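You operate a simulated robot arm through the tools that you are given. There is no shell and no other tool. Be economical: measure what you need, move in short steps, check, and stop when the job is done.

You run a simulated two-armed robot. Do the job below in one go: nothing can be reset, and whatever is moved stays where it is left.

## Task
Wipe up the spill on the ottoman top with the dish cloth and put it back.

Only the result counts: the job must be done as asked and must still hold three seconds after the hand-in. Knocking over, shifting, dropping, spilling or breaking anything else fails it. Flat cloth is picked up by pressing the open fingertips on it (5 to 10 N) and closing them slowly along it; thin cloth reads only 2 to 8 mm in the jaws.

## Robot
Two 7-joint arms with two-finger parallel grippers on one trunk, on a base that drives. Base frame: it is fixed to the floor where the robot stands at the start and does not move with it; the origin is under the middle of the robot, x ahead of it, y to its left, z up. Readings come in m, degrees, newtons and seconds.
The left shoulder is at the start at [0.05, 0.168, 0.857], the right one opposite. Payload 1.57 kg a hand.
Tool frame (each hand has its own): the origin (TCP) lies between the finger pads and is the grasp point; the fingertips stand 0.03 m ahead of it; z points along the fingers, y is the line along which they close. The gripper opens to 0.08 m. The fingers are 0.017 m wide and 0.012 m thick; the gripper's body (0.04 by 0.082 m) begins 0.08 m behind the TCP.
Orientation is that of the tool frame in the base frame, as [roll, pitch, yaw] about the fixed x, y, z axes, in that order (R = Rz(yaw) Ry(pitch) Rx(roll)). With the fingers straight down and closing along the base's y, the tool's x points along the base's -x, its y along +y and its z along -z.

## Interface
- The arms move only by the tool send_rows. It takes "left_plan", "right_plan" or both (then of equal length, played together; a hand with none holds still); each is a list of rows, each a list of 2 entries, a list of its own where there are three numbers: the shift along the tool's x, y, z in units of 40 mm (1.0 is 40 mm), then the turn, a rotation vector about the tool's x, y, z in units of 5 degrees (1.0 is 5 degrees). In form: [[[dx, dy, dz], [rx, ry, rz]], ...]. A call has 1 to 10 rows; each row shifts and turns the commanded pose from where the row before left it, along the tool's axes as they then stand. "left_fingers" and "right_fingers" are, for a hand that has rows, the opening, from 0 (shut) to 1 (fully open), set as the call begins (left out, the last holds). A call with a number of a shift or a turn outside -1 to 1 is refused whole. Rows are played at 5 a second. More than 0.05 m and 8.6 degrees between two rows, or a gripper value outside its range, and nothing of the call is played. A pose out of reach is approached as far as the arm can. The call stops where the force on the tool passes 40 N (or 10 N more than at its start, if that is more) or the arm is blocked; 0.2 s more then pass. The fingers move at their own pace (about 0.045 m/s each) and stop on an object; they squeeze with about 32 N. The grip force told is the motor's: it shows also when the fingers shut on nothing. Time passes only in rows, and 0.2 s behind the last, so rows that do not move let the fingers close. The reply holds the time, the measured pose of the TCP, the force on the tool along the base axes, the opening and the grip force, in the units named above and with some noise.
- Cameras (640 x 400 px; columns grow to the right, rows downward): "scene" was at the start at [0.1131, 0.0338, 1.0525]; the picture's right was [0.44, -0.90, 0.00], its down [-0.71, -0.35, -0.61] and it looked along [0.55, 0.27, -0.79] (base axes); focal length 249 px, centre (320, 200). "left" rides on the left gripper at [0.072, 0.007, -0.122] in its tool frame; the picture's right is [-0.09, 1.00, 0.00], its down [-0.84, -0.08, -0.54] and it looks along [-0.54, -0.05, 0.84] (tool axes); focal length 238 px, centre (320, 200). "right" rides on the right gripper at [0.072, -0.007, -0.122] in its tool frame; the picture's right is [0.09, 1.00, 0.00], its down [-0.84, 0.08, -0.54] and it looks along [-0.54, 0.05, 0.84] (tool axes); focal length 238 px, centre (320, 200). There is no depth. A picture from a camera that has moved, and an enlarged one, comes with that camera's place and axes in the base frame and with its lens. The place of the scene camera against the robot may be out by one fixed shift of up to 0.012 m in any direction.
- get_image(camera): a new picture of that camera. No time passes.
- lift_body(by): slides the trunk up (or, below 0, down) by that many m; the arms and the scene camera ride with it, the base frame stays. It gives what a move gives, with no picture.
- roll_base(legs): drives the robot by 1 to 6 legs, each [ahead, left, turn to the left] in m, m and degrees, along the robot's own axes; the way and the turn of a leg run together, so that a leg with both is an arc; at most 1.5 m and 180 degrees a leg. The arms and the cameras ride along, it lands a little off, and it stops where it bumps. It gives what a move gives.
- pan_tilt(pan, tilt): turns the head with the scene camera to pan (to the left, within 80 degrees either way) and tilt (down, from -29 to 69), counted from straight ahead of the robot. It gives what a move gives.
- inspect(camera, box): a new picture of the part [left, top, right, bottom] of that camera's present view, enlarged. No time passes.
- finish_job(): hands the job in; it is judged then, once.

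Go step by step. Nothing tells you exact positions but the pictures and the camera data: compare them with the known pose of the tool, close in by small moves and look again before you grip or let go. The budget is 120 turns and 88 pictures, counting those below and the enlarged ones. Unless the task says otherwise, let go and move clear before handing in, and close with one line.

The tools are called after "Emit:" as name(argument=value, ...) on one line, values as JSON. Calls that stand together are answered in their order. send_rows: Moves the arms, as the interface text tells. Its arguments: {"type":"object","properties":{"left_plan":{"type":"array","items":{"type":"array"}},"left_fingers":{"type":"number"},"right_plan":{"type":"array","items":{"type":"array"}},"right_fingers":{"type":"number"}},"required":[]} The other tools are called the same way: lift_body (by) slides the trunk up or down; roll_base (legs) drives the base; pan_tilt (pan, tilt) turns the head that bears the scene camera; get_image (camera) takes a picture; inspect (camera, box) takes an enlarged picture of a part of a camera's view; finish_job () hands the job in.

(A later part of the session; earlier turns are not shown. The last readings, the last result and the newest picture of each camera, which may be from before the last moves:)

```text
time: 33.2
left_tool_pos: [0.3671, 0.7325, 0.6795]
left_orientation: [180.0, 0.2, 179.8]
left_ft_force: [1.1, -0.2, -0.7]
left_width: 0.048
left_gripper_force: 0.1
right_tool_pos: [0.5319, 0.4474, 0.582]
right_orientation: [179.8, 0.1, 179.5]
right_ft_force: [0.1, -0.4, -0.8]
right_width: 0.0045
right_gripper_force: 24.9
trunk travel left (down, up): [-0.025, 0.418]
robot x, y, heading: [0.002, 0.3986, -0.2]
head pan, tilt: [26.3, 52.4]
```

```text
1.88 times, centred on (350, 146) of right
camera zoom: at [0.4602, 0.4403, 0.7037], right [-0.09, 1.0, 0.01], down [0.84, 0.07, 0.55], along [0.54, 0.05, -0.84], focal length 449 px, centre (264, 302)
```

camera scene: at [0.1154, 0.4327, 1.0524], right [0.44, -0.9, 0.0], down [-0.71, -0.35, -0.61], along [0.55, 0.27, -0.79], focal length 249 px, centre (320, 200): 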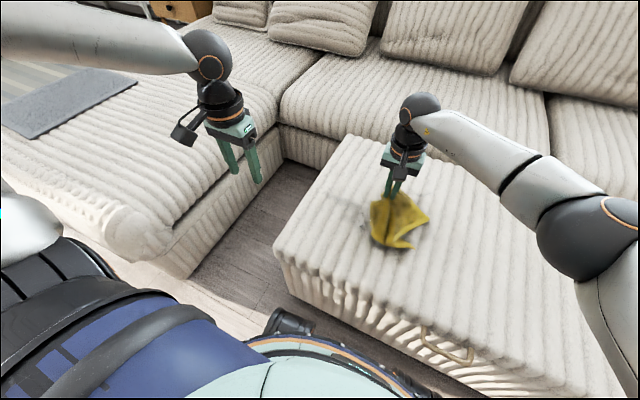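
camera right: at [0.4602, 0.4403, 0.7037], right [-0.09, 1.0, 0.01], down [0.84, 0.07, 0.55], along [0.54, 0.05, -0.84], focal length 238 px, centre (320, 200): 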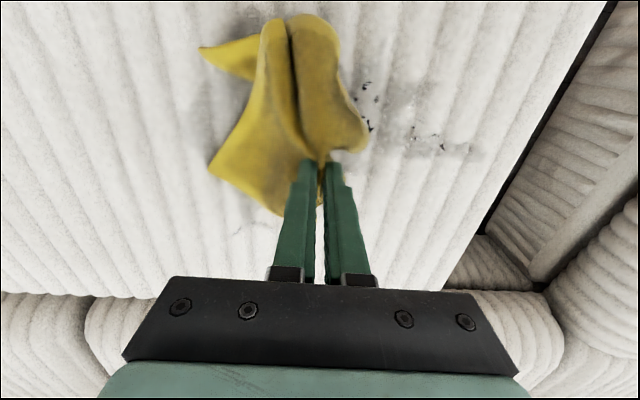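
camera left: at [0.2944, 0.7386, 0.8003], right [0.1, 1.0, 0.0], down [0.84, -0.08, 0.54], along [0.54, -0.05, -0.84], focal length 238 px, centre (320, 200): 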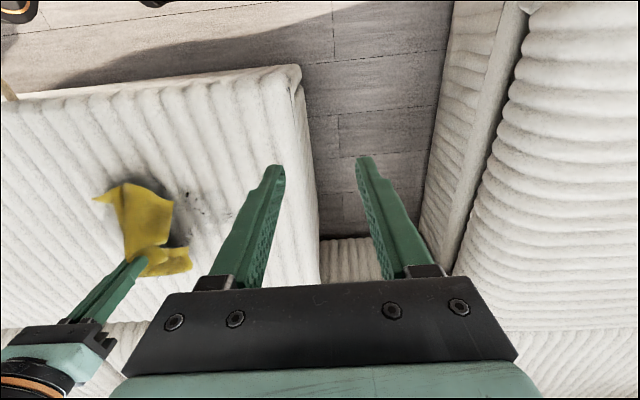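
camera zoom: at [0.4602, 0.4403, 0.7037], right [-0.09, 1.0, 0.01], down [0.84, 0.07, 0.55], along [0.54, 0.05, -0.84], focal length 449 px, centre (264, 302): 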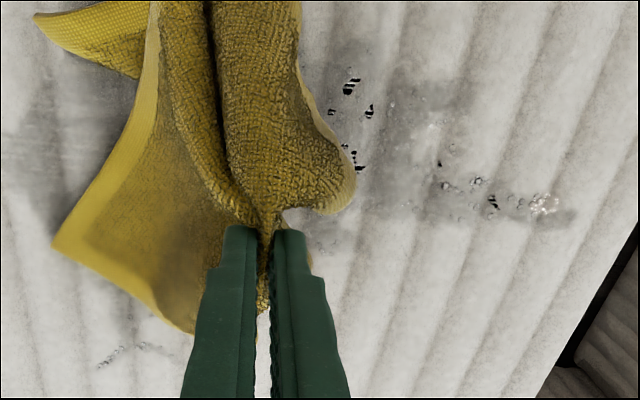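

Droplets and wet film remain over x 0.48–0.58, y 0.45–0.62, plus a faint trace near (0.68, 0.35). I'll set the cloth down past the far-left droplets and wipe back inward (−y).

Emit:
roll_base(legs=[[0, 0.14, 0]])

Emit:
send_rows(right_plan=[[[0, 0.7, 0], [0, 0, 0]], [[0, 0, 0.7], [0, 0, 0]], [[0, 0, 0.7], [0, 0, 0]], [[0, 0, 0.5], [0, 0, 0]]])

Emit:
get_image(camera="right")

Emit:
get_image(camera="scene")

```text
time: 34.6
left_tool_pos: [0.3691, 0.8699, 0.6796]
left_orientation: [-179.9, 0.1, 179.6]
left_ft_force: [-0.2, 0.6, -0.2]
left_width: 0.0483
left_gripper_force: 0.0
right_tool_pos: [0.5334, 0.5847, 0.5812]
right_orientation: [179.5, 0.2, 179.5]
right_ft_force: [-0.2, 0.3, -0.6]
right_width: 0.0044
right_gripper_force: 25.0
trunk travel left (down, up): [-0.025, 0.418]
robot x, y, heading: [0.0056, 0.5408, -0.4]
head pan, tilt: [26.3, 52.4]
```

```text
time: 35.6
left_tool_pos: [0.3684, 0.8709, 0.6801]
left_orientation: [179.9, 0.1, 179.6]
left_ft_force: [0.2, 0.3, -1.3]
left_width: 0.0477
left_gripper_force: 0.1
right_tool_pos: [0.5277, 0.6089, 0.5074]
right_orientation: [179.6, 0.4, 179.5]
right_ft_force: [-0.3, 0.7, 0.4]
right_width: 0.0041
right_gripper_force: 25.1
right hand out of reach, approached as far as the arm can: row 3, 4
trunk travel left (down, up): [-0.025, 0.418]
robot x, y, heading: [0.0028, 0.5395, -0.4]
head pan, tilt: [26.3, 52.4]
```

```text
55 pictures are left
camera right: at [0.4557, 0.602, 0.6288], right [-0.08, 1.0, 0.01], down [0.83, 0.07, 0.55], along [0.55, 0.05, -0.84], focal length 238 px, centre (320, 200)
```

right: 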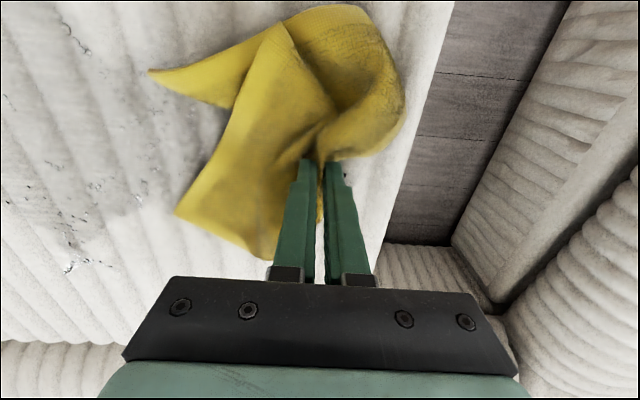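

```text
54 pictures are left
camera scene: at [0.1163, 0.5723, 1.0525], right [0.44, -0.9, 0.0], down [-0.71, -0.35, -0.61], along [0.55, 0.27, -0.79], focal length 249 px, centre (320, 200)
```

scene: 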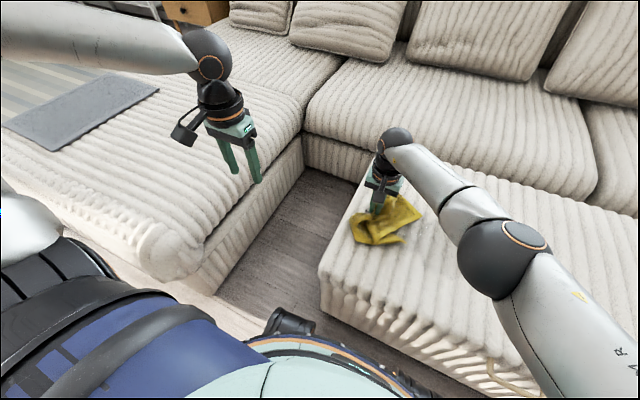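

The hand is at its inner limit and just above the surface. I lower while drawing back (−y), pressing lightly over the residue.

Emit:
send_rows(right_plan=[[[0, -0.5, 0.2], [0, 0, 0]], [[0, -0.4, 0.2], [0, 0, 0]], [[0, -0.2, 0.15], [0, 0, 0]], [[0, -0.2, 0.06], [0, 0, 0]]])

```text
time: 36.6
left_tool_pos: [0.3675, 0.8718, 0.6811]
left_orientation: [-179.9, 0.3, 179.6]
left_ft_force: [-0.9, 0.3, -0.3]
left_width: 0.048
left_gripper_force: 0.1
right_tool_pos: [0.528, 0.5636, 0.4879]
right_orientation: [178.8, 0.7, 179.8]
right_ft_force: [0.7, 17.5, 33.8]
right_width: 0.0048
right_gripper_force: 25.4
trunk travel left (down, up): [-0.025, 0.418]
robot x, y, heading: [0.0013, 0.5416, -0.1]
head pan, tilt: [26.3, 52.4]
```

Emit:
send_rows(right_plan=[[[0, 0, -0.06], [0, 0, 0]], [[0, -0.5, 0], [0, 0, 0]], [[0, -0.5, 0], [0, 0, 0]], [[0, -0.5, 0.02], [0, 0, 0]], [[0, -0.5, 0], [0, 0, 0]], [[0, -0.5, 0], [0, 0, 0]], [[0, -0.5, 0], [0, 0, 0]], [[0, -0.5, 0], [0, 0, 0]], [[0, -0.5, 0], [0, 0, 0]], [[0, -0.5, 0], [0, 0, 0]]])

Emit:
get_image(camera="right")

Emit:
get_image(camera="scene")

```text
time: 38.8
left_tool_pos: [0.3677, 0.871, 0.6803]
left_orientation: [-179.9, 0.2, 179.7]
left_ft_force: [-0.2, 0.6, -0.1]
left_width: 0.0481
left_gripper_force: 0.1
right_tool_pos: [0.5281, 0.3808, 0.4892]
right_orientation: [179.2, 0.9, 179.6]
right_ft_force: [-1.6, 16.2, 31.4]
right_width: 0.0045
right_gripper_force: 25.3
trunk travel left (down, up): [-0.025, 0.418]
robot x, y, heading: [0.004, 0.5381, -0.4]
head pan, tilt: [26.3, 52.4]
```

```text
53 pictures are left
camera right: at [0.4545, 0.3739, 0.61], right [-0.09, 1.0, 0.01], down [0.83, 0.06, 0.56], along [0.55, 0.06, -0.83], focal length 238 px, centre (320, 200)
```

right: 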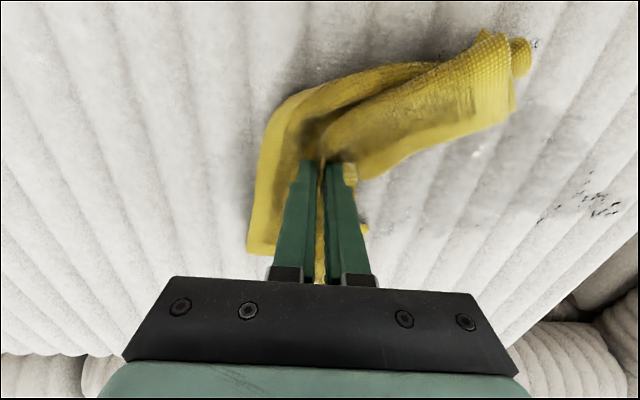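

```text
52 pictures are left
camera scene: at [0.1143, 0.5733, 1.0529], right [0.44, -0.9, 0.0], down [-0.71, -0.35, -0.61], along [0.55, 0.27, -0.79], focal length 249 px, centre (320, 200)
```

scene: 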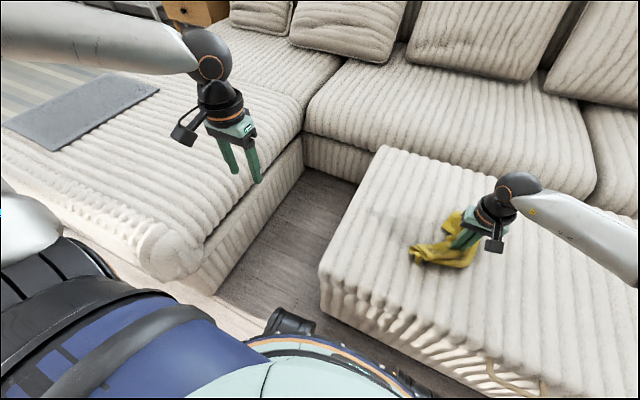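

Emit:
send_rows(right_plan=[[[0, -0.5, -0.03], [0, 0, 0]], [[0, -0.5, 0], [0, 0, 0]], [[0, -0.5, 0], [0, 0, 0]], [[0, -0.5, 0], [0, 0, 0]], [[0, 0, -0.8], [0, 0, 0]], [[0, 0, -0.8], [0, 0, 0]], [[0, 0, -0.8], [0, 0, 0]], [[0, 0, -0.8], [0, 0, 0]]])

Emit:
get_image(camera="right")

Emit:
inspect(camera="scene", box=[320, 140, 560, 290])

```text
time: 40.6
left_tool_pos: [0.3691, 0.8718, 0.6801]
left_orientation: [179.9, 0.1, 179.6]
left_ft_force: [0.1, -0.3, 0.5]
left_width: 0.0479
left_gripper_force: 0.1
right_tool_pos: [0.5246, 0.2959, 0.6116]
right_orientation: [179.8, 0.2, 179.5]
right_ft_force: [-0.5, 1.3, -0.2]
right_width: 0.0043
right_gripper_force: 24.8
trunk travel left (down, up): [-0.025, 0.418]
robot x, y, heading: [0.0029, 0.5402, -0.3]
head pan, tilt: [26.3, 52.4]
```

```text
51 pictures are left
camera right: at [0.4527, 0.2895, 0.7346], right [-0.08, 1.0, 0.01], down [0.84, 0.07, 0.54], along [0.54, 0.05, -0.84], focal length 238 px, centre (320, 200)
```

right: 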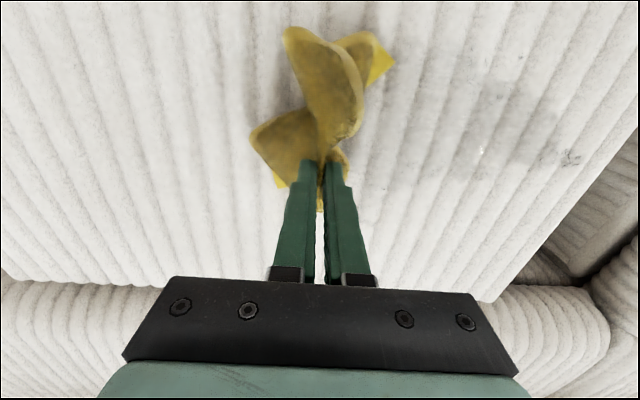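

```text
2.67 times, centred on (440, 215) of scene
camera zoom: at [0.1164, 0.5722, 1.0524], right [0.44, -0.9, 0.0], down [-0.71, -0.35, -0.61], along [0.55, 0.27, -0.79], focal length 664 px, centre (0, 160)
```

zoom: 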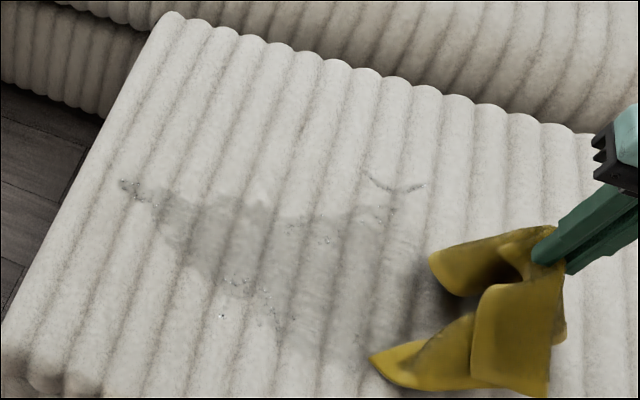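

A clear wet film remains over x 0.45–0.70, y 0.35–0.63, with a few droplets. I'll wipe it systematically in lanes, beginning with x≈0.57 from the left end back.

Emit:
roll_base(legs=[[0, 0.09, 0]])

Emit:
send_rows(right_plan=[[[-0.2, 0.9, 0], [0, 0, 0]], [[-0.2, 0.9, 0], [0, 0, 0]], [[-0.2, 0.9, 0], [0, 0, 0]], [[-0.2, 0.9, 0], [0, 0, 0]], [[-0.2, 0.9, 0], [0, 0, 0]], [[0, 0.9, 0], [0, 0, 0]], [[0, 0.9, 0.6], [0, 0, 0]], [[0, 0, 0.8], [0, 0, 0]], [[0, 0, 0.8], [0, 0, 0]], [[0, 0, 0.5], [0, 0, 0]]])

Emit:
get_image(camera="right")

```text
time: 41.7
left_tool_pos: [0.3707, 0.9588, 0.6799]
left_orientation: [180.0, 0.0, 179.5]
left_ft_force: [0.8, -0.7, -0.4]
left_width: 0.0482
left_gripper_force: 0.1
right_tool_pos: [0.525, 0.3838, 0.6125]
right_orientation: [179.7, 0.2, 179.4]
right_ft_force: [0.2, -0.4, 0.1]
right_width: 0.0046
right_gripper_force: 24.6
trunk travel left (down, up): [-0.025, 0.418]
robot x, y, heading: [0.0025, 0.6279, -0.5]
head pan, tilt: [26.3, 52.4]
```

```text
time: 43.9
left_tool_pos: [0.3696, 0.9591, 0.6791]
left_orientation: [180.0, 0.1, 179.5]
left_ft_force: [-0.8, 0.4, -0.4]
left_width: 0.048
left_gripper_force: 0.1
right_tool_pos: [0.5642, 0.6343, 0.5082]
right_orientation: [179.6, 0.3, 179.4]
right_ft_force: [0.3, 1.1, 0.4]
right_width: 0.0045
right_gripper_force: 25.0
right hand out of reach, approached as far as the arm can: row 10
trunk travel left (down, up): [-0.025, 0.418]
robot x, y, heading: [0.0021, 0.6273, -0.2]
head pan, tilt: [26.3, 52.4]
```

```text
49 pictures are left
camera right: at [0.4918, 0.6282, 0.629], right [-0.08, 1.0, 0.01], down [0.83, 0.07, 0.55], along [0.54, 0.05, -0.84], focal length 238 px, centre (320, 200)
```

right: 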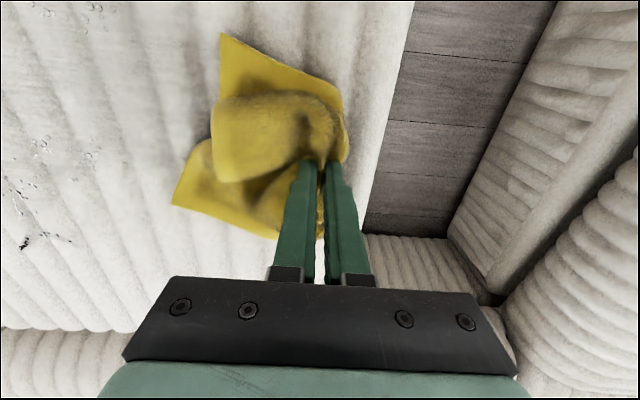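

Emit:
send_rows(right_plan=[[[0, -0.1, 0.2], [0, 0, 0]], [[0, -0.1, 0.15], [0, 0, 0]], [[0, -0.2, 0.08], [0, 0, 0]]])

Emit:
send_rows(right_plan=[[[0, -0.6, 0], [0, 0, 0]], [[0, -0.6, 0], [0, 0, 0]], [[0, -0.6, 0], [0, 0, 0]], [[0, -0.6, 0], [0, 0, 0]], [[0, -0.6, 0], [0, 0, 0]], [[0, -0.6, 0], [0, 0, 0]], [[0, -0.6, 0], [0, 0, 0]], [[0, -0.6, 0], [0, 0, 0]], [[0, -0.6, 0], [0, 0, 0]], [[0, -0.6, 0], [0, 0, 0]]])

Emit:
get_image(camera="right")

Emit:
inspect(camera="scene", box=[340, 140, 580, 290])

```text
time: 44.7
left_tool_pos: [0.3686, 0.9599, 0.6811]
left_orientation: [-180.0, 0.2, 179.6]
left_ft_force: [0.4, -0.5, 0.3]
left_width: 0.048
left_gripper_force: 0.1
right_tool_pos: [0.5631, 0.6221, 0.494]
right_orientation: [179.2, 0.6, 179.6]
right_ft_force: [3.1, 13.2, 23.9]
right_width: 0.0045
right_gripper_force: 25.1
trunk travel left (down, up): [-0.025, 0.418]
robot x, y, heading: [0.0031, 0.6277, -0.4]
head pan, tilt: [26.3, 52.4]
```

```text
time: 46.9
left_tool_pos: [0.3695, 0.9595, 0.6802]
left_orientation: [-179.9, 0.2, 179.6]
left_ft_force: [-0.4, 0.3, 0.1]
left_width: 0.0478
left_gripper_force: 0.0
right_tool_pos: [0.5642, 0.3804, 0.4938]
right_orientation: [179.4, 0.7, 179.5]
right_ft_force: [0.6, 14.3, 27.1]
right_width: 0.0046
right_gripper_force: 24.9
trunk travel left (down, up): [-0.025, 0.418]
robot x, y, heading: [0.006, 0.6252, -0.5]
head pan, tilt: [26.3, 52.4]
```

```text
48 pictures are left
camera right: at [0.4909, 0.3736, 0.6145], right [-0.08, 1.0, 0.01], down [0.83, 0.06, 0.55], along [0.55, 0.05, -0.83], focal length 238 px, centre (320, 200)
```

right: 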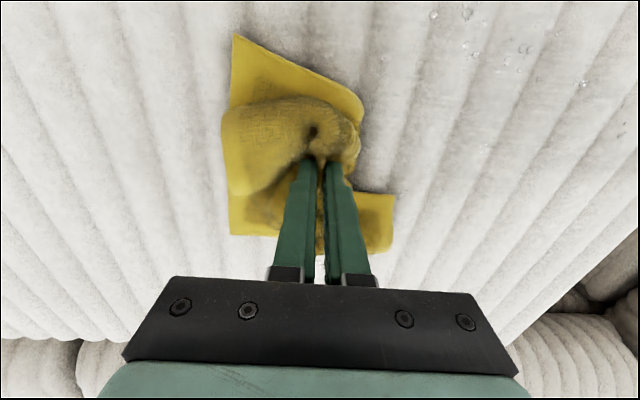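

```text
2.67 times, centred on (460, 215) of scene
camera zoom: at [0.1153, 0.662, 1.0528], right [0.44, -0.9, 0.0], down [-0.71, -0.35, -0.61], along [0.55, 0.26, -0.79], focal length 664 px, centre (-53, 160)
```

zoom: 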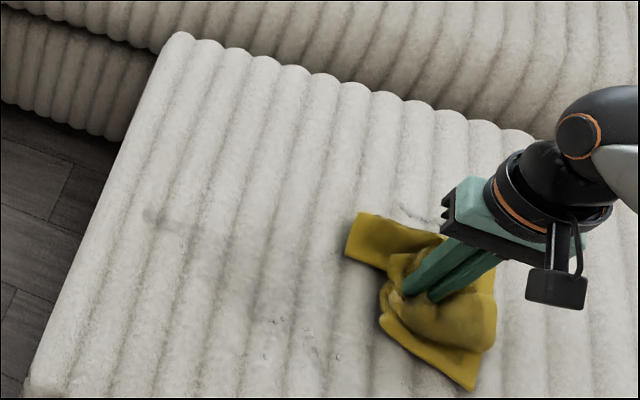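

That pass clearly removed most of the film. I continue: finish this lane to y≈0.32, then the nearer lane at x≈0.485.

Emit:
send_rows(right_plan=[[[0, -0.6, 0], [0, 0, 0]], [[0, -0.6, 0], [0, 0, 0]], [[0, -0.3, 0], [0, 0, 0]], [[0, 0, -0.8], [0, 0, 0]], [[0, 0, -0.8], [0, 0, 0]], [[0.6, 0.8, 0], [0, 0, 0]], [[0.6, 0.8, 0], [0, 0, 0]], [[0.6, 0.8, 0], [0, 0, 0]], [[0.2, 0.9, 0], [0, 0, 0]], [[0, 0.9, 0], [0, 0, 0]]])

Emit:
send_rows(right_plan=[[[0, 0.9, 0], [0, 0, 0]], [[0, 0.9, 0], [0, 0, 0]], [[0, 0.9, 0], [0, 0, 0]], [[0, 0, 0.6], [0, 0, 0]], [[0, 0, 0.6], [0, 0, 0]]])

Emit:
get_image(camera="right")

```text
time: 49.1
left_tool_pos: [0.3699, 0.9585, 0.6791]
left_orientation: [180.0, 0.1, 179.5]
left_ft_force: [0.5, -0.4, -0.3]
left_width: 0.0481
left_gripper_force: 0.1
right_tool_pos: [0.4816, 0.4875, 0.5512]
right_orientation: [179.8, 0.2, 179.4]
right_ft_force: [1.2, -0.6, -0.8]
right_width: 0.0042
right_gripper_force: 25.2
trunk travel left (down, up): [-0.025, 0.418]
robot x, y, heading: [0.0058, 0.6295, -0.7]
head pan, tilt: [26.3, 52.4]
```

```text
time: 50.3
left_tool_pos: [0.3698, 0.9602, 0.6789]
left_orientation: [179.9, 0.2, 179.5]
left_ft_force: [0.8, -0.2, 0.0]
left_width: 0.0481
left_gripper_force: 0.0
right_tool_pos: [0.485, 0.5962, 0.5068]
right_orientation: [179.8, 0.2, 179.5]
right_ft_force: [-0.7, -0.8, -0.7]
right_width: 0.0044
right_gripper_force: 24.9
trunk travel left (down, up): [-0.025, 0.418]
robot x, y, heading: [0.0023, 0.6259, -0.7]
head pan, tilt: [26.3, 52.4]
```

```text
46 pictures are left
camera right: at [0.4119, 0.589, 0.6283], right [-0.08, 1.0, 0.01], down [0.84, 0.07, 0.55], along [0.54, 0.05, -0.84], focal length 238 px, centre (320, 200)
```

right: 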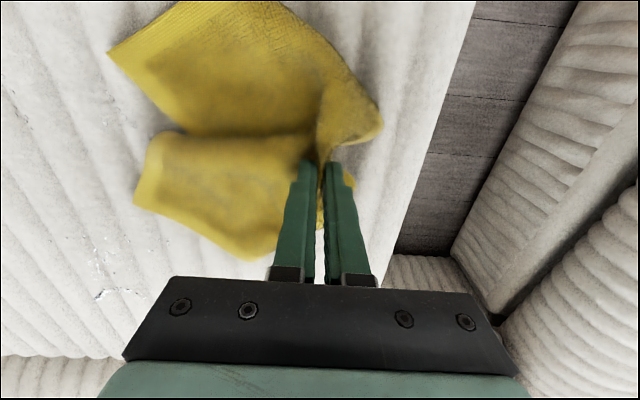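

Emit:
send_rows(right_plan=[[[0, -0.1, 0.2], [0, 0, 0]], [[0, -0.1, 0.15], [0, 0, 0]], [[0, -0.2, 0.08], [0, 0, 0]]])

Emit:
send_rows(right_plan=[[[0, -0.7, 0], [0, 0, 0]], [[0, -0.7, 0], [0, 0, 0]], [[0, -0.7, 0], [0, 0, 0]], [[0, -0.7, 0], [0, 0, 0]], [[0, -0.7, 0], [0, 0, 0]], [[0, -0.7, 0], [0, 0, 0]], [[0, -0.7, 0], [0, 0, 0]], [[0, -0.7, 0], [0, 0, 0]], [[0, -0.7, 0], [0, 0, 0]], [[0, -0.7, 0], [0, 0, 0]]])

Emit:
inspect(camera="scene", box=[340, 140, 580, 290])

Emit:
get_image(camera="right")

```text
time: 51.1
left_tool_pos: [0.3701, 0.9589, 0.6791]
left_orientation: [180.0, 0.1, 179.4]
left_ft_force: [0.2, 0.1, -0.2]
left_width: 0.0479
left_gripper_force: 0.0
right_tool_pos: [0.4835, 0.5806, 0.4903]
right_orientation: [179.4, 0.3, 179.4]
right_ft_force: [0.6, 1.8, 2.7]
right_width: 0.0047
right_gripper_force: 25.1
trunk travel left (down, up): [-0.025, 0.418]
robot x, y, heading: [0.005, 0.6282, -0.7]
head pan, tilt: [26.3, 52.4]
```

```text
time: 53.3
left_tool_pos: [0.3705, 0.9603, 0.6795]
left_orientation: [-180.0, 0.1, 179.5]
left_ft_force: [0.0, -0.1, -0.3]
left_width: 0.0478
left_gripper_force: 0.1
right_tool_pos: [0.4809, 0.2995, 0.4872]
right_orientation: [179.6, 0.3, 179.5]
right_ft_force: [-0.1, 3.8, 8.6]
right_width: 0.0042
right_gripper_force: 25.5
trunk travel left (down, up): [-0.025, 0.418]
robot x, y, heading: [0.0045, 0.6254, -0.5]
head pan, tilt: [26.3, 52.4]
```

```text
2.67 times, centred on (460, 215) of scene
camera zoom: at [0.1167, 0.6613, 1.0526], right [0.44, -0.9, 0.0], down [-0.71, -0.35, -0.61], along [0.55, 0.27, -0.79], focal length 664 px, centre (-53, 160)
```

zoom: 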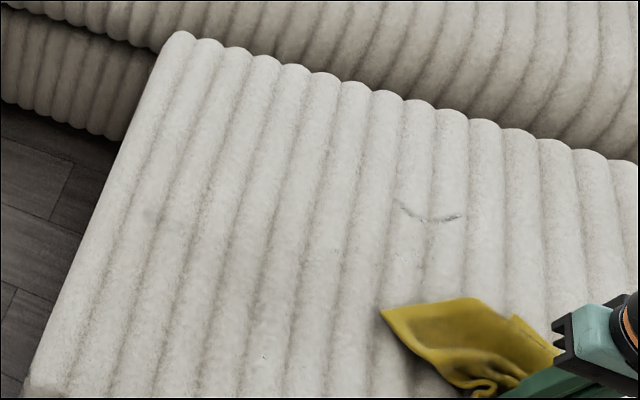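

```text
44 pictures are left
camera right: at [0.4087, 0.2931, 0.6092], right [-0.08, 1.0, 0.01], down [0.83, 0.07, 0.55], along [0.54, 0.05, -0.84], focal length 238 px, centre (320, 200)
```

right: 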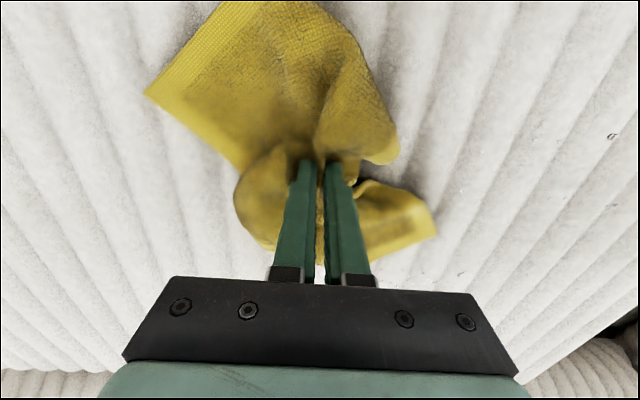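

Nearly clean now. What's left is a droplet at about (0.445, 0.497), a faint spot near (0.56, 0.63), and the streak at about (0.68, 0.36). I take the droplet lane next.

Emit:
send_rows(right_plan=[[[0, 0, -0.7], [0, 0, 0]], [[0, 0, -0.7], [0, 0, 0]], [[0.3, 0.9, 0], [0, 0, 0]], [[0.3, 0.9, 0], [0, 0, 0]], [[0.3, 0.9, 0], [0, 0, 0]], [[0, 0.9, 0], [0, 0, 0]], [[0, 0.9, 0], [0, 0, 0]], [[0, 0.9, 0], [0, 0, 0]], [[0, 0.5, 0.7], [0, 0, 0]], [[0, 0, 0.65], [0, 0, 0]]])

Emit:
send_rows(right_plan=[[[0, -0.3, 0.1], [0, 0, 0]], [[0, -0.6, 0], [0, 0, 0]], [[0, -0.6, 0], [0, 0, 0]], [[0, -0.6, 0], [0, 0, 0]], [[0, -0.6, 0], [0, 0, 0]], [[0, -0.6, 0], [0, 0, 0]], [[0, -0.6, 0], [0, 0, 0]], [[0, 0, -0.8], [0, 0, 0]], [[0, 0, -0.8], [0, 0, 0]]])

Emit:
inspect(camera="scene", box=[340, 140, 580, 290])

Emit:
get_image(camera="right")

```text
time: 55.5
left_tool_pos: [0.37, 0.9597, 0.6803]
left_orientation: [180.0, 0.1, 179.4]
left_ft_force: [-0.3, 0.4, 0.4]
left_width: 0.0477
left_gripper_force: 0.0
right_tool_pos: [0.4467, 0.5375, 0.4908]
right_orientation: [179.6, 0.3, 179.5]
right_ft_force: [-0.4, -0.1, -0.6]
right_width: 0.0045
right_gripper_force: 25.0
trunk travel left (down, up): [-0.025, 0.418]
robot x, y, heading: [0.006, 0.6245, -0.5]
head pan, tilt: [26.3, 52.4]
```

```text
time: 57.5
left_tool_pos: [0.3712, 0.9593, 0.6803]
left_orientation: [180.0, 0.1, 179.5]
left_ft_force: [-0.3, 0.0, -0.6]
left_width: 0.0477
left_gripper_force: 0.0
right_tool_pos: [0.4465, 0.3785, 0.5472]
right_orientation: [179.7, 0.2, 179.4]
right_ft_force: [-0.7, 0.0, -0.8]
right_width: 0.0046
right_gripper_force: 25.1
trunk travel left (down, up): [-0.025, 0.418]
robot x, y, heading: [0.0036, 0.6271, -0.6]
head pan, tilt: [26.3, 52.4]
```

```text
2.67 times, centred on (460, 215) of scene
camera zoom: at [0.1172, 0.6608, 1.0524], right [0.44, -0.9, 0.0], down [-0.71, -0.35, -0.61], along [0.55, 0.27, -0.79], focal length 664 px, centre (-53, 160)
```

zoom: 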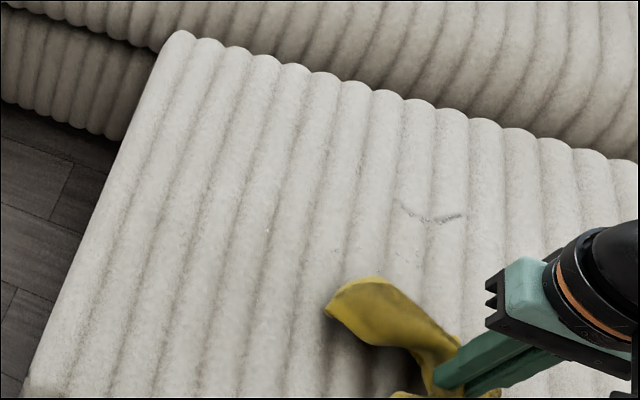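

```text
42 pictures are left
camera right: at [0.3743, 0.3729, 0.6691], right [-0.08, 1.0, 0.0], down [0.84, 0.07, 0.55], along [0.54, 0.05, -0.84], focal length 238 px, centre (320, 200)
```

right: 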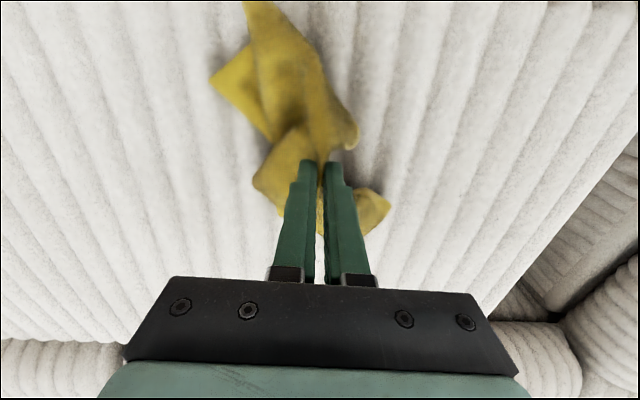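

Only the streak near (0.68, 0.36) is left, plus maybe tiny flecks near (0.60, 0.46). I reposition the base right a little and tilt the hand outward to reach x≈0.66.

Emit:
roll_base(legs=[[0, -0.1, 0]])

Emit:
send_rows(right_plan=[[[-0.6, 0.7, -0.5], [0, -1, 0]], [[-0.6, 0.7, -0.4], [0, -1, 0]], [[-0.6, 0.7, 0], [0, -1, 0]], [[-0.6, 0.7, 0], [0, -1, 0]], [[-0.6, 0.7, 0.1], [0, -1, 0]], [[-0.7, 0, 0.3], [0, 0, 0]], [[-0.7, 0, 0.3], [0, 0, 0]], [[-0.7, 0, 0.3], [0, 0, 0]]])

Emit:
get_image(camera="right")

Emit:
get_image(camera="scene")

```text
time: 58.6
left_tool_pos: [0.3697, 0.8601, 0.6796]
left_orientation: [-179.9, 0.1, 179.7]
left_ft_force: [0.2, 0.0, 0.3]
left_width: 0.0481
left_gripper_force: 0.0
right_tool_pos: [0.4463, 0.281, 0.5475]
right_orientation: [179.7, 0.2, 179.5]
right_ft_force: [0.1, -0.2, -0.1]
right_width: 0.0043
right_gripper_force: 25.4
trunk travel left (down, up): [-0.025, 0.418]
robot x, y, heading: [-0.002, 0.5269, -0.4]
head pan, tilt: [26.3, 52.4]
```

```text
time: 60.4
left_tool_pos: [0.3696, 0.8593, 0.6795]
left_orientation: [179.9, 0.1, 179.6]
left_ft_force: [0.1, 0.1, 0.2]
left_width: 0.048
left_gripper_force: 0.1
right_tool_pos: [0.6554, 0.4185, 0.6051]
right_orientation: [179.6, 25.2, 179.4]
right_ft_force: [-0.6, -0.2, 0.2]
right_width: 0.0042
right_gripper_force: 25.3
trunk travel left (down, up): [-0.025, 0.418]
robot x, y, heading: [0.0028, 0.5239, -0.4]
head pan, tilt: [26.3, 52.4]
```

```text
41 pictures are left
camera right: at [0.5393, 0.4128, 0.6855], right [-0.08, 1.0, -0.03], down [0.53, 0.07, 0.85], along [0.85, 0.05, -0.53], focal length 238 px, centre (320, 200)
```

right: 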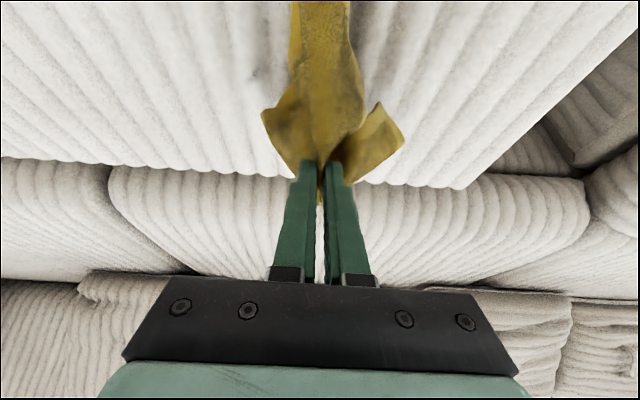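

```text
40 pictures are left
camera scene: at [0.1163, 0.5614, 1.0525], right [0.44, -0.9, 0.0], down [-0.71, -0.35, -0.61], along [0.55, 0.27, -0.79], focal length 249 px, centre (320, 200)
```

scene: 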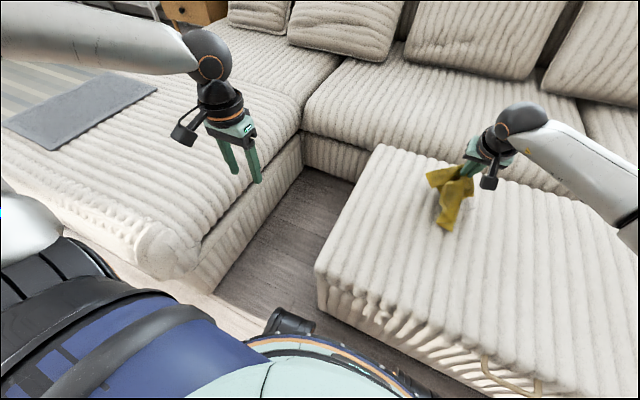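

Emit:
send_rows(right_plan=[[[0.1, 0, 0.75], [0, 0, 0]], [[0.2, 0, 0.7], [0, 0, 0]], [[0.3, 0, 0.65], [0, 0, 0]], [[0.3, 0, 0.5], [0, 0, 0]], [[0.05, 0, 0.12], [0, 0, 0]]])

Emit:
get_image(camera="right")

```text
time: 61.6
left_tool_pos: [0.3696, 0.8595, 0.6801]
left_orientation: [180.0, 0.0, 179.6]
left_ft_force: [-0.1, 0.3, 0.4]
left_width: 0.0479
left_gripper_force: 0.2
right_tool_pos: [0.6662, 0.4183, 0.4928]
right_orientation: [179.7, 25.4, 179.3]
right_ft_force: [-1.0, 0.0, 4.7]
right_width: 0.0045
right_gripper_force: 25.1
trunk travel left (down, up): [-0.025, 0.418]
robot x, y, heading: [0.0035, 0.526, -0.5]
head pan, tilt: [26.3, 52.4]
```

```text
39 pictures are left
camera right: at [0.5505, 0.4134, 0.572], right [-0.07, 1.0, -0.03], down [0.52, 0.07, 0.85], along [0.85, 0.05, -0.53], focal length 238 px, centre (320, 200)
```

right: 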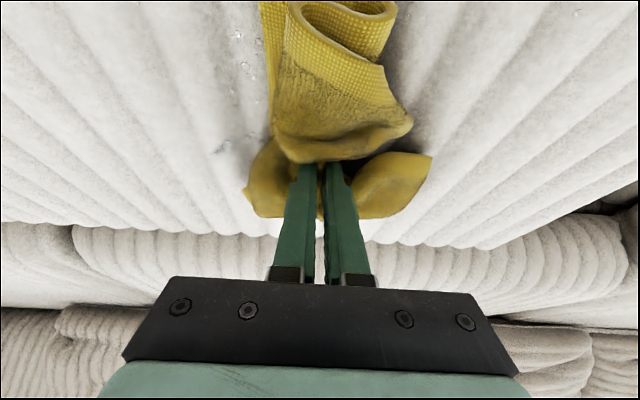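

Emit:
send_rows(right_plan=[[[0.02, -0.3, 0.05], [0, 0, 0]], [[0, -0.5, 0], [0, 0, 0]], [[0, -0.5, 0], [0, 0, 0]], [[0, -0.5, 0], [0, 0, 0]], [[0, -0.5, 0], [0, 0, 0]], [[0, -0.5, 0], [0, 0, 0]], [[0, -0.5, 0], [0, 0, 0]], [[0, -0.5, 0], [0, 0, 0]]])

Emit:
get_image(camera="right")

Emit:
inspect(camera="scene", box=[320, 140, 620, 328])

```text
time: 63.4
left_tool_pos: [0.3675, 0.8592, 0.679]
left_orientation: [180.0, 0.2, 179.6]
left_ft_force: [-0.8, -0.5, -0.1]
left_width: 0.0482
left_gripper_force: 0.0
right_tool_pos: [0.6652, 0.2652, 0.4903]
right_orientation: [179.6, 25.5, 179.2]
right_ft_force: [0.1, 8.7, 16.1]
right_width: 0.0041
right_gripper_force: 25.4
trunk travel left (down, up): [-0.025, 0.418]
robot x, y, heading: [0.0028, 0.5315, -0.7]
head pan, tilt: [26.3, 52.4]
```

```text
38 pictures are left
camera right: at [0.5488, 0.2594, 0.5694], right [-0.07, 1.0, -0.03], down [0.52, 0.07, 0.85], along [0.85, 0.04, -0.53], focal length 238 px, centre (320, 200)
```

right: 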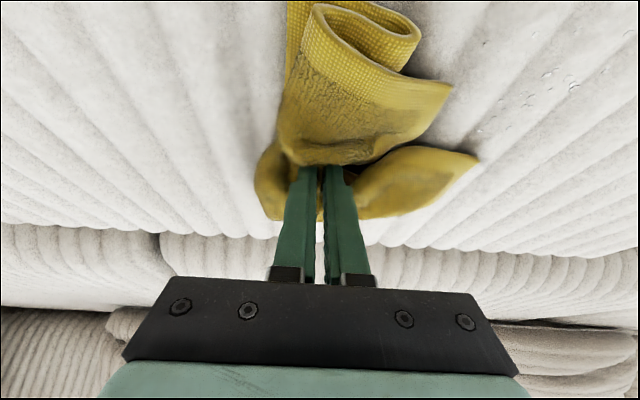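

```text
2.13 times, centred on (470, 234) of scene
camera zoom: at [0.1149, 0.5621, 1.0527], right [0.44, -0.9, 0.0], down [-0.71, -0.35, -0.61], along [0.55, 0.27, -0.79], focal length 530 px, centre (1, 128)
```

zoom: 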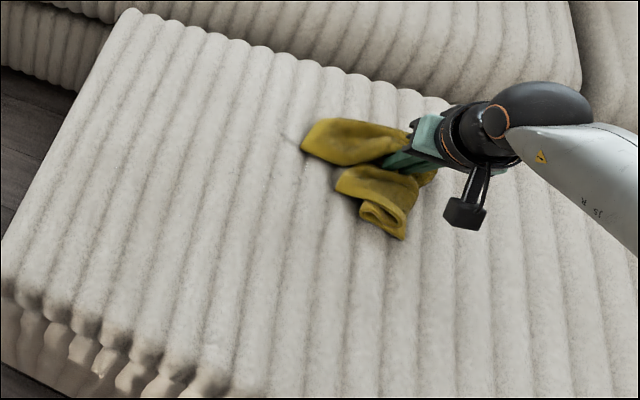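

Droplets remain at about x 0.58–0.63, y 0.35–0.40. I do one more lane with the grip at x≈0.60.

Emit:
send_rows(right_plan=[[[-0.3, 0, -0.7], [0, 0, 0]], [[-0.3, 0, -0.7], [0, 0, 0]], [[0.6, 0.8, -0.2], [0, 0, 0]], [[0.6, 0.8, -0.2], [0, 0, 0]], [[0.4, 0.9, -0.2], [0, 0, 0]], [[0, 0.9, 0], [0, 0, 0]], [[0, 0.9, 0], [0, 0, 0]], [[0.35, 0.4, 0.75], [0, 0, 0]], [[0.3, 0, 0.7], [0, 0, 0]]])

Emit:
get_image(camera="right")

```text
time: 65.4
left_tool_pos: [0.3687, 0.8603, 0.6803]
left_orientation: [180.0, 0.2, 179.6]
left_ft_force: [-0.3, 0.1, -0.2]
left_width: 0.0481
left_gripper_force: 0.0
right_tool_pos: [0.5993, 0.4564, 0.4842]
right_orientation: [179.5, 25.7, 179.2]
right_ft_force: [-6.9, -3.1, 21.0]
right_width: 0.0041
right_gripper_force: 25.2
trunk travel left (down, up): [-0.025, 0.418]
robot x, y, heading: [0.0008, 0.5257, -0.7]
head pan, tilt: [26.3, 52.4]
```

```text
36 pictures are left
camera right: at [0.4819, 0.4502, 0.563], right [-0.07, 1.0, -0.03], down [0.52, 0.07, 0.85], along [0.85, 0.05, -0.52], focal length 238 px, centre (320, 200)
```

right: 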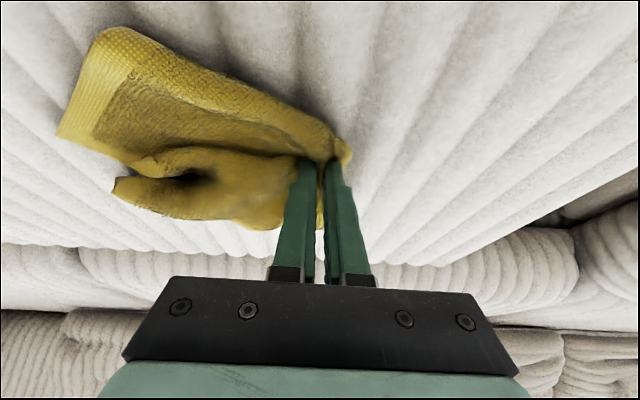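

Emit:
send_rows(right_plan=[[[0, -0.3, -0.06], [0, 0, 0]], [[0, -0.5, 0], [0, 0, 0]], [[0, -0.5, 0], [0, 0, 0]], [[0, -0.5, 0], [0, 0, 0]], [[0, -0.5, 0], [0, 0, 0]], [[0, -0.5, 0], [0, 0, 0]], [[0, -0.5, 0], [0, 0, 0]], [[0, -0.5, 0], [0, 0, 0]], [[0, -0.5, 0], [0, 0, 0]]])

Emit:
get_image(camera="right")

Emit:
send_rows(right_plan=[[[0, -0.5, 0], [0, 0, 0]], [[-0.3, -0.5, -0.7], [0, 0, 0]], [[-0.3, -0.5, -0.7], [0, 0, 0]], [[-0.3, -0.5, -0.7], [0, 0, 0]], [[-0.3, 0, -0.7], [0, 0, 0]], [[-0.3, 0, -0.7], [0, 0, 0]], [[-0.3, 0, -0.7], [0, 0, 0]]])

Emit:
inspect(camera="scene", box=[320, 140, 620, 328])

Emit:
get_image(camera="right")

```text
time: 67.4
left_tool_pos: [0.368, 0.8603, 0.6799]
left_orientation: [180.0, 0.2, 179.7]
left_ft_force: [-0.6, -0.4, -0.4]
left_width: 0.0481
left_gripper_force: 0.0
right_tool_pos: [0.596, 0.2853, 0.4834]
right_orientation: [179.4, 25.5, 179.3]
right_ft_force: [-0.1, 8.8, 17.6]
right_width: 0.0043
right_gripper_force: 24.6
trunk travel left (down, up): [-0.025, 0.418]
robot x, y, heading: [0.0007, 0.5312, -0.4]
head pan, tilt: [26.3, 52.4]
```

```text
35 pictures are left
camera right: at [0.4792, 0.2783, 0.5634], right [-0.07, 1.0, -0.03], down [0.52, 0.07, 0.85], along [0.85, 0.05, -0.53], focal length 238 px, centre (320, 200)
```

right: 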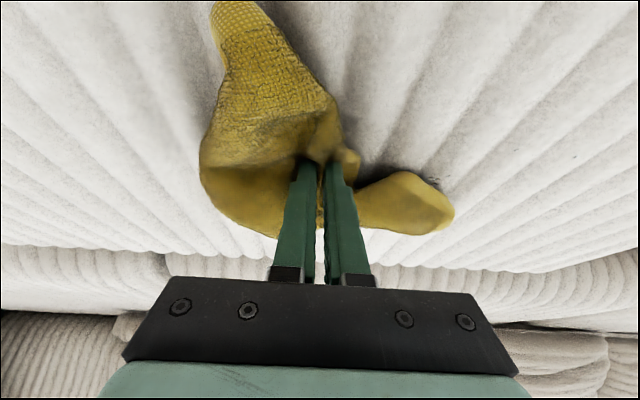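

```text
time: 69.0
left_tool_pos: [0.3689, 0.8609, 0.6797]
left_orientation: [-179.9, 0.1, 179.6]
left_ft_force: [0.0, -0.1, 1.2]
left_width: 0.048
left_gripper_force: 0.1
right_tool_pos: [0.588, 0.2032, 0.6619]
right_orientation: [179.7, 25.1, 179.3]
right_ft_force: [-0.1, -0.1, -0.6]
right_width: 0.0043
right_gripper_force: 24.5
trunk travel left (down, up): [-0.025, 0.418]
robot x, y, heading: [0.0022, 0.5276, -0.1]
head pan, tilt: [26.3, 52.4]
```

```text
2.13 times, centred on (470, 234) of scene
camera zoom: at [0.1163, 0.5614, 1.0524], right [0.44, -0.9, 0.0], down [-0.71, -0.35, -0.61], along [0.55, 0.27, -0.79], focal length 530 px, centre (1, 128)
```

zoom: 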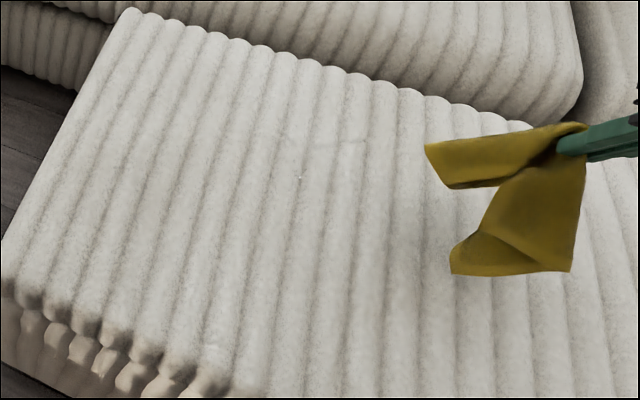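

```text
33 pictures are left
camera right: at [0.4722, 0.1969, 0.7424], right [-0.07, 1.0, -0.03], down [0.53, 0.07, 0.85], along [0.85, 0.05, -0.53], focal length 238 px, centre (320, 200)
```

right: 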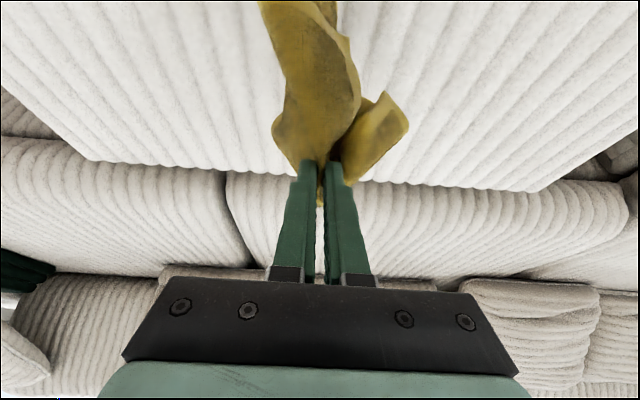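

Emit:
inspect(camera="scene", box=[410, 180, 530, 255])

Emit:
inspect(camera="right", box=[380, 0, 640, 162])

```text
5.33 times, centred on (470, 218) of scene
camera zoom: at [0.1163, 0.5614, 1.0524], right [0.44, -0.9, 0.0], down [-0.71, -0.35, -0.61], along [0.55, 0.27, -0.79], focal length 1328 px, centre (-480, 107)
```

zoom: 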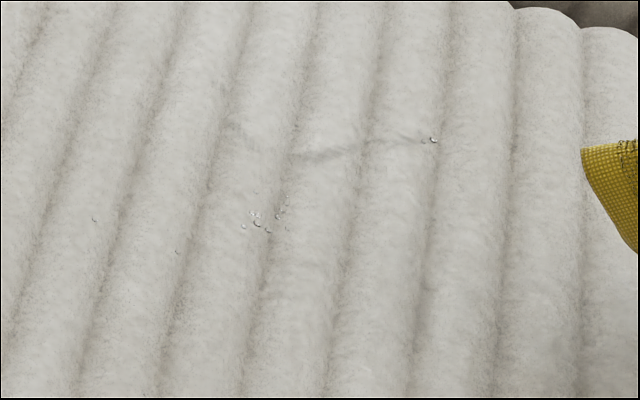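

```text
2.46 times, centred on (510, 81) of right
camera zoom: at [0.4722, 0.1969, 0.7424], right [-0.07, 1.0, -0.03], down [0.53, 0.07, 0.85], along [0.85, 0.05, -0.53], focal length 587 px, centre (-148, 493)
```

zoom: 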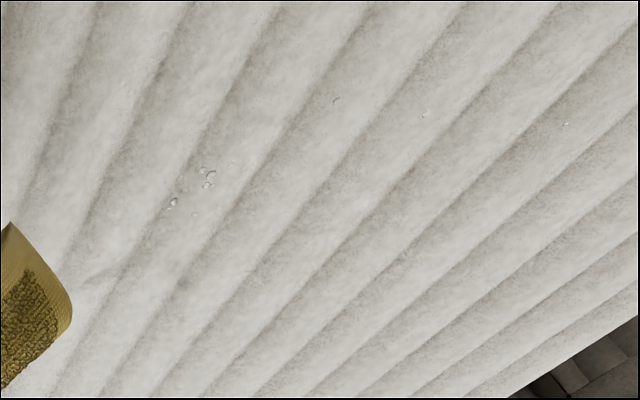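

A few droplets remain around (0.63, 0.38), (0.59, 0.44), a faint film near (0.69, 0.36), and one near (0.73, 0.30). I take the lane at tip x≈0.63 next.

Emit:
send_rows(right_plan=[[[0, 0.9, 0.2], [0, 0, 0]], [[0, 0.9, 0.2], [0, 0, 0]], [[0, 0.9, 0.2], [0, 0, 0]], [[0, 0.9, 0.2], [0, 0, 0]], [[0, 0.9, 0.2], [0, 0, 0]], [[0, 0.9, 0.2], [0, 0, 0]], [[0.1, 0.9, 0.6], [0, 0, 0]], [[0.3, 0.4, 0.8], [0, 0, 0]], [[0.4, 0, 0.8], [0, 0, 0]], [[0.3, 0, 0.45], [0, 0, 0]]])

```text
time: 71.2
left_tool_pos: [0.3691, 0.86, 0.6791]
left_orientation: [180.0, 0.1, 179.6]
left_ft_force: [1.1, -0.5, 0.0]
left_width: 0.0479
left_gripper_force: 0.1
right_tool_pos: [0.6192, 0.4725, 0.5043]
right_orientation: [179.5, 25.2, 179.3]
right_ft_force: [-0.3, 0.0, -0.3]
right_width: 0.0046
right_gripper_force: 24.7
trunk travel left (down, up): [-0.025, 0.418]
robot x, y, heading: [-0.0004, 0.5296, -0.4]
head pan, tilt: [26.3, 52.4]
```

Emit:
send_rows(right_plan=[[[0.1, 0, 0.3], [0, 0, 0]], [[0.06, -0.2, 0.14], [0, 0, 0]], [[0, -0.5, 0], [0, 0, 0]], [[0, -0.5, 0], [0, 0, 0]], [[0, -0.5, 0], [0, 0, 0]], [[0, -0.5, 0], [0, 0, 0]], [[0, -0.5, 0], [0, 0, 0]], [[0, -0.5, 0], [0, 0, 0]], [[0, -0.5, 0], [0, 0, 0]], [[0, -0.5, 0], [0, 0, 0]]])

Emit:
send_rows(right_plan=[[[-0.3, 0, -0.6], [0, 0, 0]], [[-0.9, 0.5, 0], [0, 0, 0]], [[-0.7, 0.7, 0.2], [0, 0, 0]], [[0, 0.9, 0], [0, 0, 0]], [[0, 0.9, 0], [0, 0, 0]], [[0.2, 0, 0.4], [0, 0, 0]]])

Emit:
get_image(camera="right")

```text
time: 73.4
left_tool_pos: [0.3684, 0.8601, 0.6801]
left_orientation: [-180.0, 0.1, 179.6]
left_ft_force: [1.1, 0.3, 0.1]
left_width: 0.0479
left_gripper_force: 0.0
right_tool_pos: [0.6177, 0.3027, 0.4885]
right_orientation: [179.6, 25.3, 179.3]
right_ft_force: [0.8, 2.3, 7.0]
right_width: 0.0043
right_gripper_force: 24.8
trunk travel left (down, up): [-0.025, 0.418]
robot x, y, heading: [0.0015, 0.527, -0.8]
head pan, tilt: [26.3, 52.4]
```

```text
time: 74.8
left_tool_pos: [0.369, 0.8606, 0.6799]
left_orientation: [-179.9, 0.1, 179.6]
left_ft_force: [0.4, 0.1, -0.5]
left_width: 0.0479
left_gripper_force: 0.1
right_tool_pos: [0.6819, 0.423, 0.5174]
right_orientation: [179.7, 25.3, 179.3]
right_ft_force: [1.4, -0.1, 0.3]
right_width: 0.0044
right_gripper_force: 25.2
trunk travel left (down, up): [-0.025, 0.418]
robot x, y, heading: [-0.0009, 0.5302, -0.6]
head pan, tilt: [26.3, 52.4]
```

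```text
30 pictures are left
camera right: at [0.5647, 0.4173, 0.5959], right [-0.07, 1.0, -0.03], down [0.53, 0.07, 0.85], along [0.85, 0.05, -0.53], focal length 238 px, centre (320, 200)
```

right: 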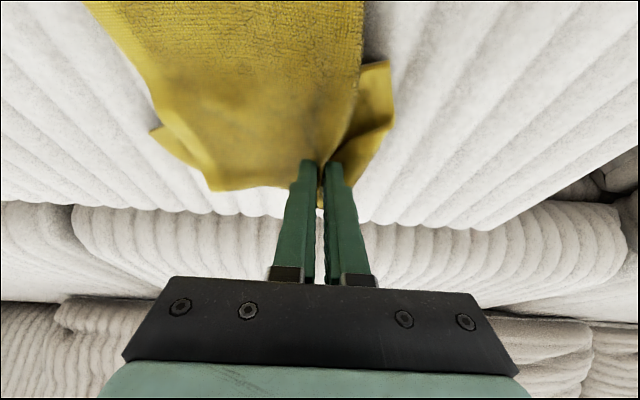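

Emit:
send_rows(right_plan=[[[0.2, 0, 0.5], [0, 0, 0]], [[0.08, -0.2, 0.14], [0, 0, 0]], [[0, -0.5, 0], [0, 0, 0]], [[0, -0.5, 0], [0, 0, 0]], [[0, -0.5, 0], [0, 0, 0]], [[-0.25, -0.4, 0.1], [0, 0, 0]], [[-0.3, -0.4, 0.13], [0, 0, 0]], [[-0.2, -0.4, 0.1], [0, 0, 0]], [[0, -0.5, 0], [0, 0, 0]], [[0, -0.5, 0], [0, 0, 0]]])

Emit:
send_rows(right_plan=[[[-0.2, -0.3, -0.7], [0, 0, 0]], [[0.2, -0.4, -0.8], [0, 0, 0]], [[0.4, -0.4, -0.8], [0, 0, 0]], [[0.4, -0.4, -0.8], [0, 0, 0]], [[0.4, -0.4, -0.8], [0, 0, 0]]])

Emit:
inspect(camera="scene", box=[400, 170, 530, 252])

Emit:
get_image(camera="scene")

```text
time: 77.0
left_tool_pos: [0.37, 0.8589, 0.6801]
left_orientation: [180.0, 0.1, 179.7]
left_ft_force: [-0.3, -0.4, -0.1]
left_width: 0.0483
left_gripper_force: 0.0
right_tool_pos: [0.6913, 0.2622, 0.4907]
right_orientation: [179.7, 25.2, 179.3]
right_ft_force: [1.1, -0.5, 1.2]
right_width: 0.0045
right_gripper_force: 25.0
right hand out of reach, approached as far as the arm can: row 7, 8, 10
trunk travel left (down, up): [-0.025, 0.418]
robot x, y, heading: [0.0029, 0.5271, -0.4]
head pan, tilt: [26.3, 52.4]
```

```text
time: 78.2
left_tool_pos: [0.3693, 0.8601, 0.6799]
left_orientation: [180.0, 0.1, 179.7]
left_ft_force: [-0.3, 0.3, -0.2]
left_width: 0.0479
left_gripper_force: 0.1
right_tool_pos: [0.5784, 0.1847, 0.6115]
right_orientation: [179.6, 25.2, 179.3]
right_ft_force: [-0.5, -0.4, -0.2]
right_width: 0.0043
right_gripper_force: 24.8
trunk travel left (down, up): [-0.025, 0.418]
robot x, y, heading: [0.0039, 0.53, -0.5]
head pan, tilt: [26.3, 52.4]
```

```text
4.88 times, centred on (465, 211) of scene
camera zoom: at [0.1164, 0.5614, 1.0525], right [0.44, -0.9, 0.0], down [-0.71, -0.35, -0.61], along [0.55, 0.27, -0.79], focal length 1215 px, centre (-387, 146)
```

zoom: 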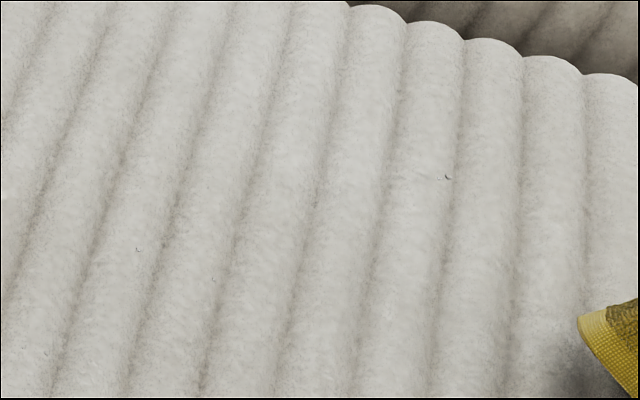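

```text
28 pictures are left
camera scene: at [0.1164, 0.5614, 1.0525], right [0.44, -0.9, 0.0], down [-0.71, -0.35, -0.61], along [0.55, 0.27, -0.79], focal length 249 px, centre (320, 200)
```

scene: 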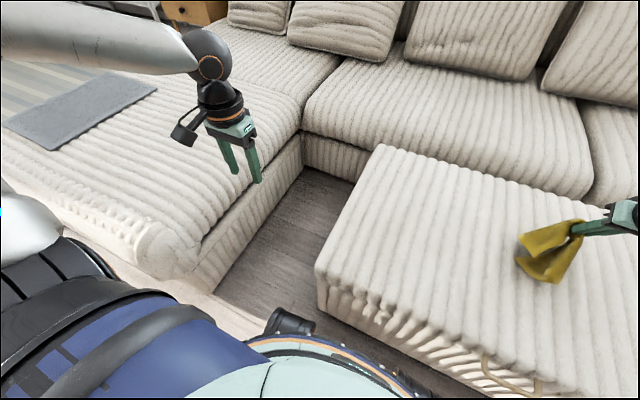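

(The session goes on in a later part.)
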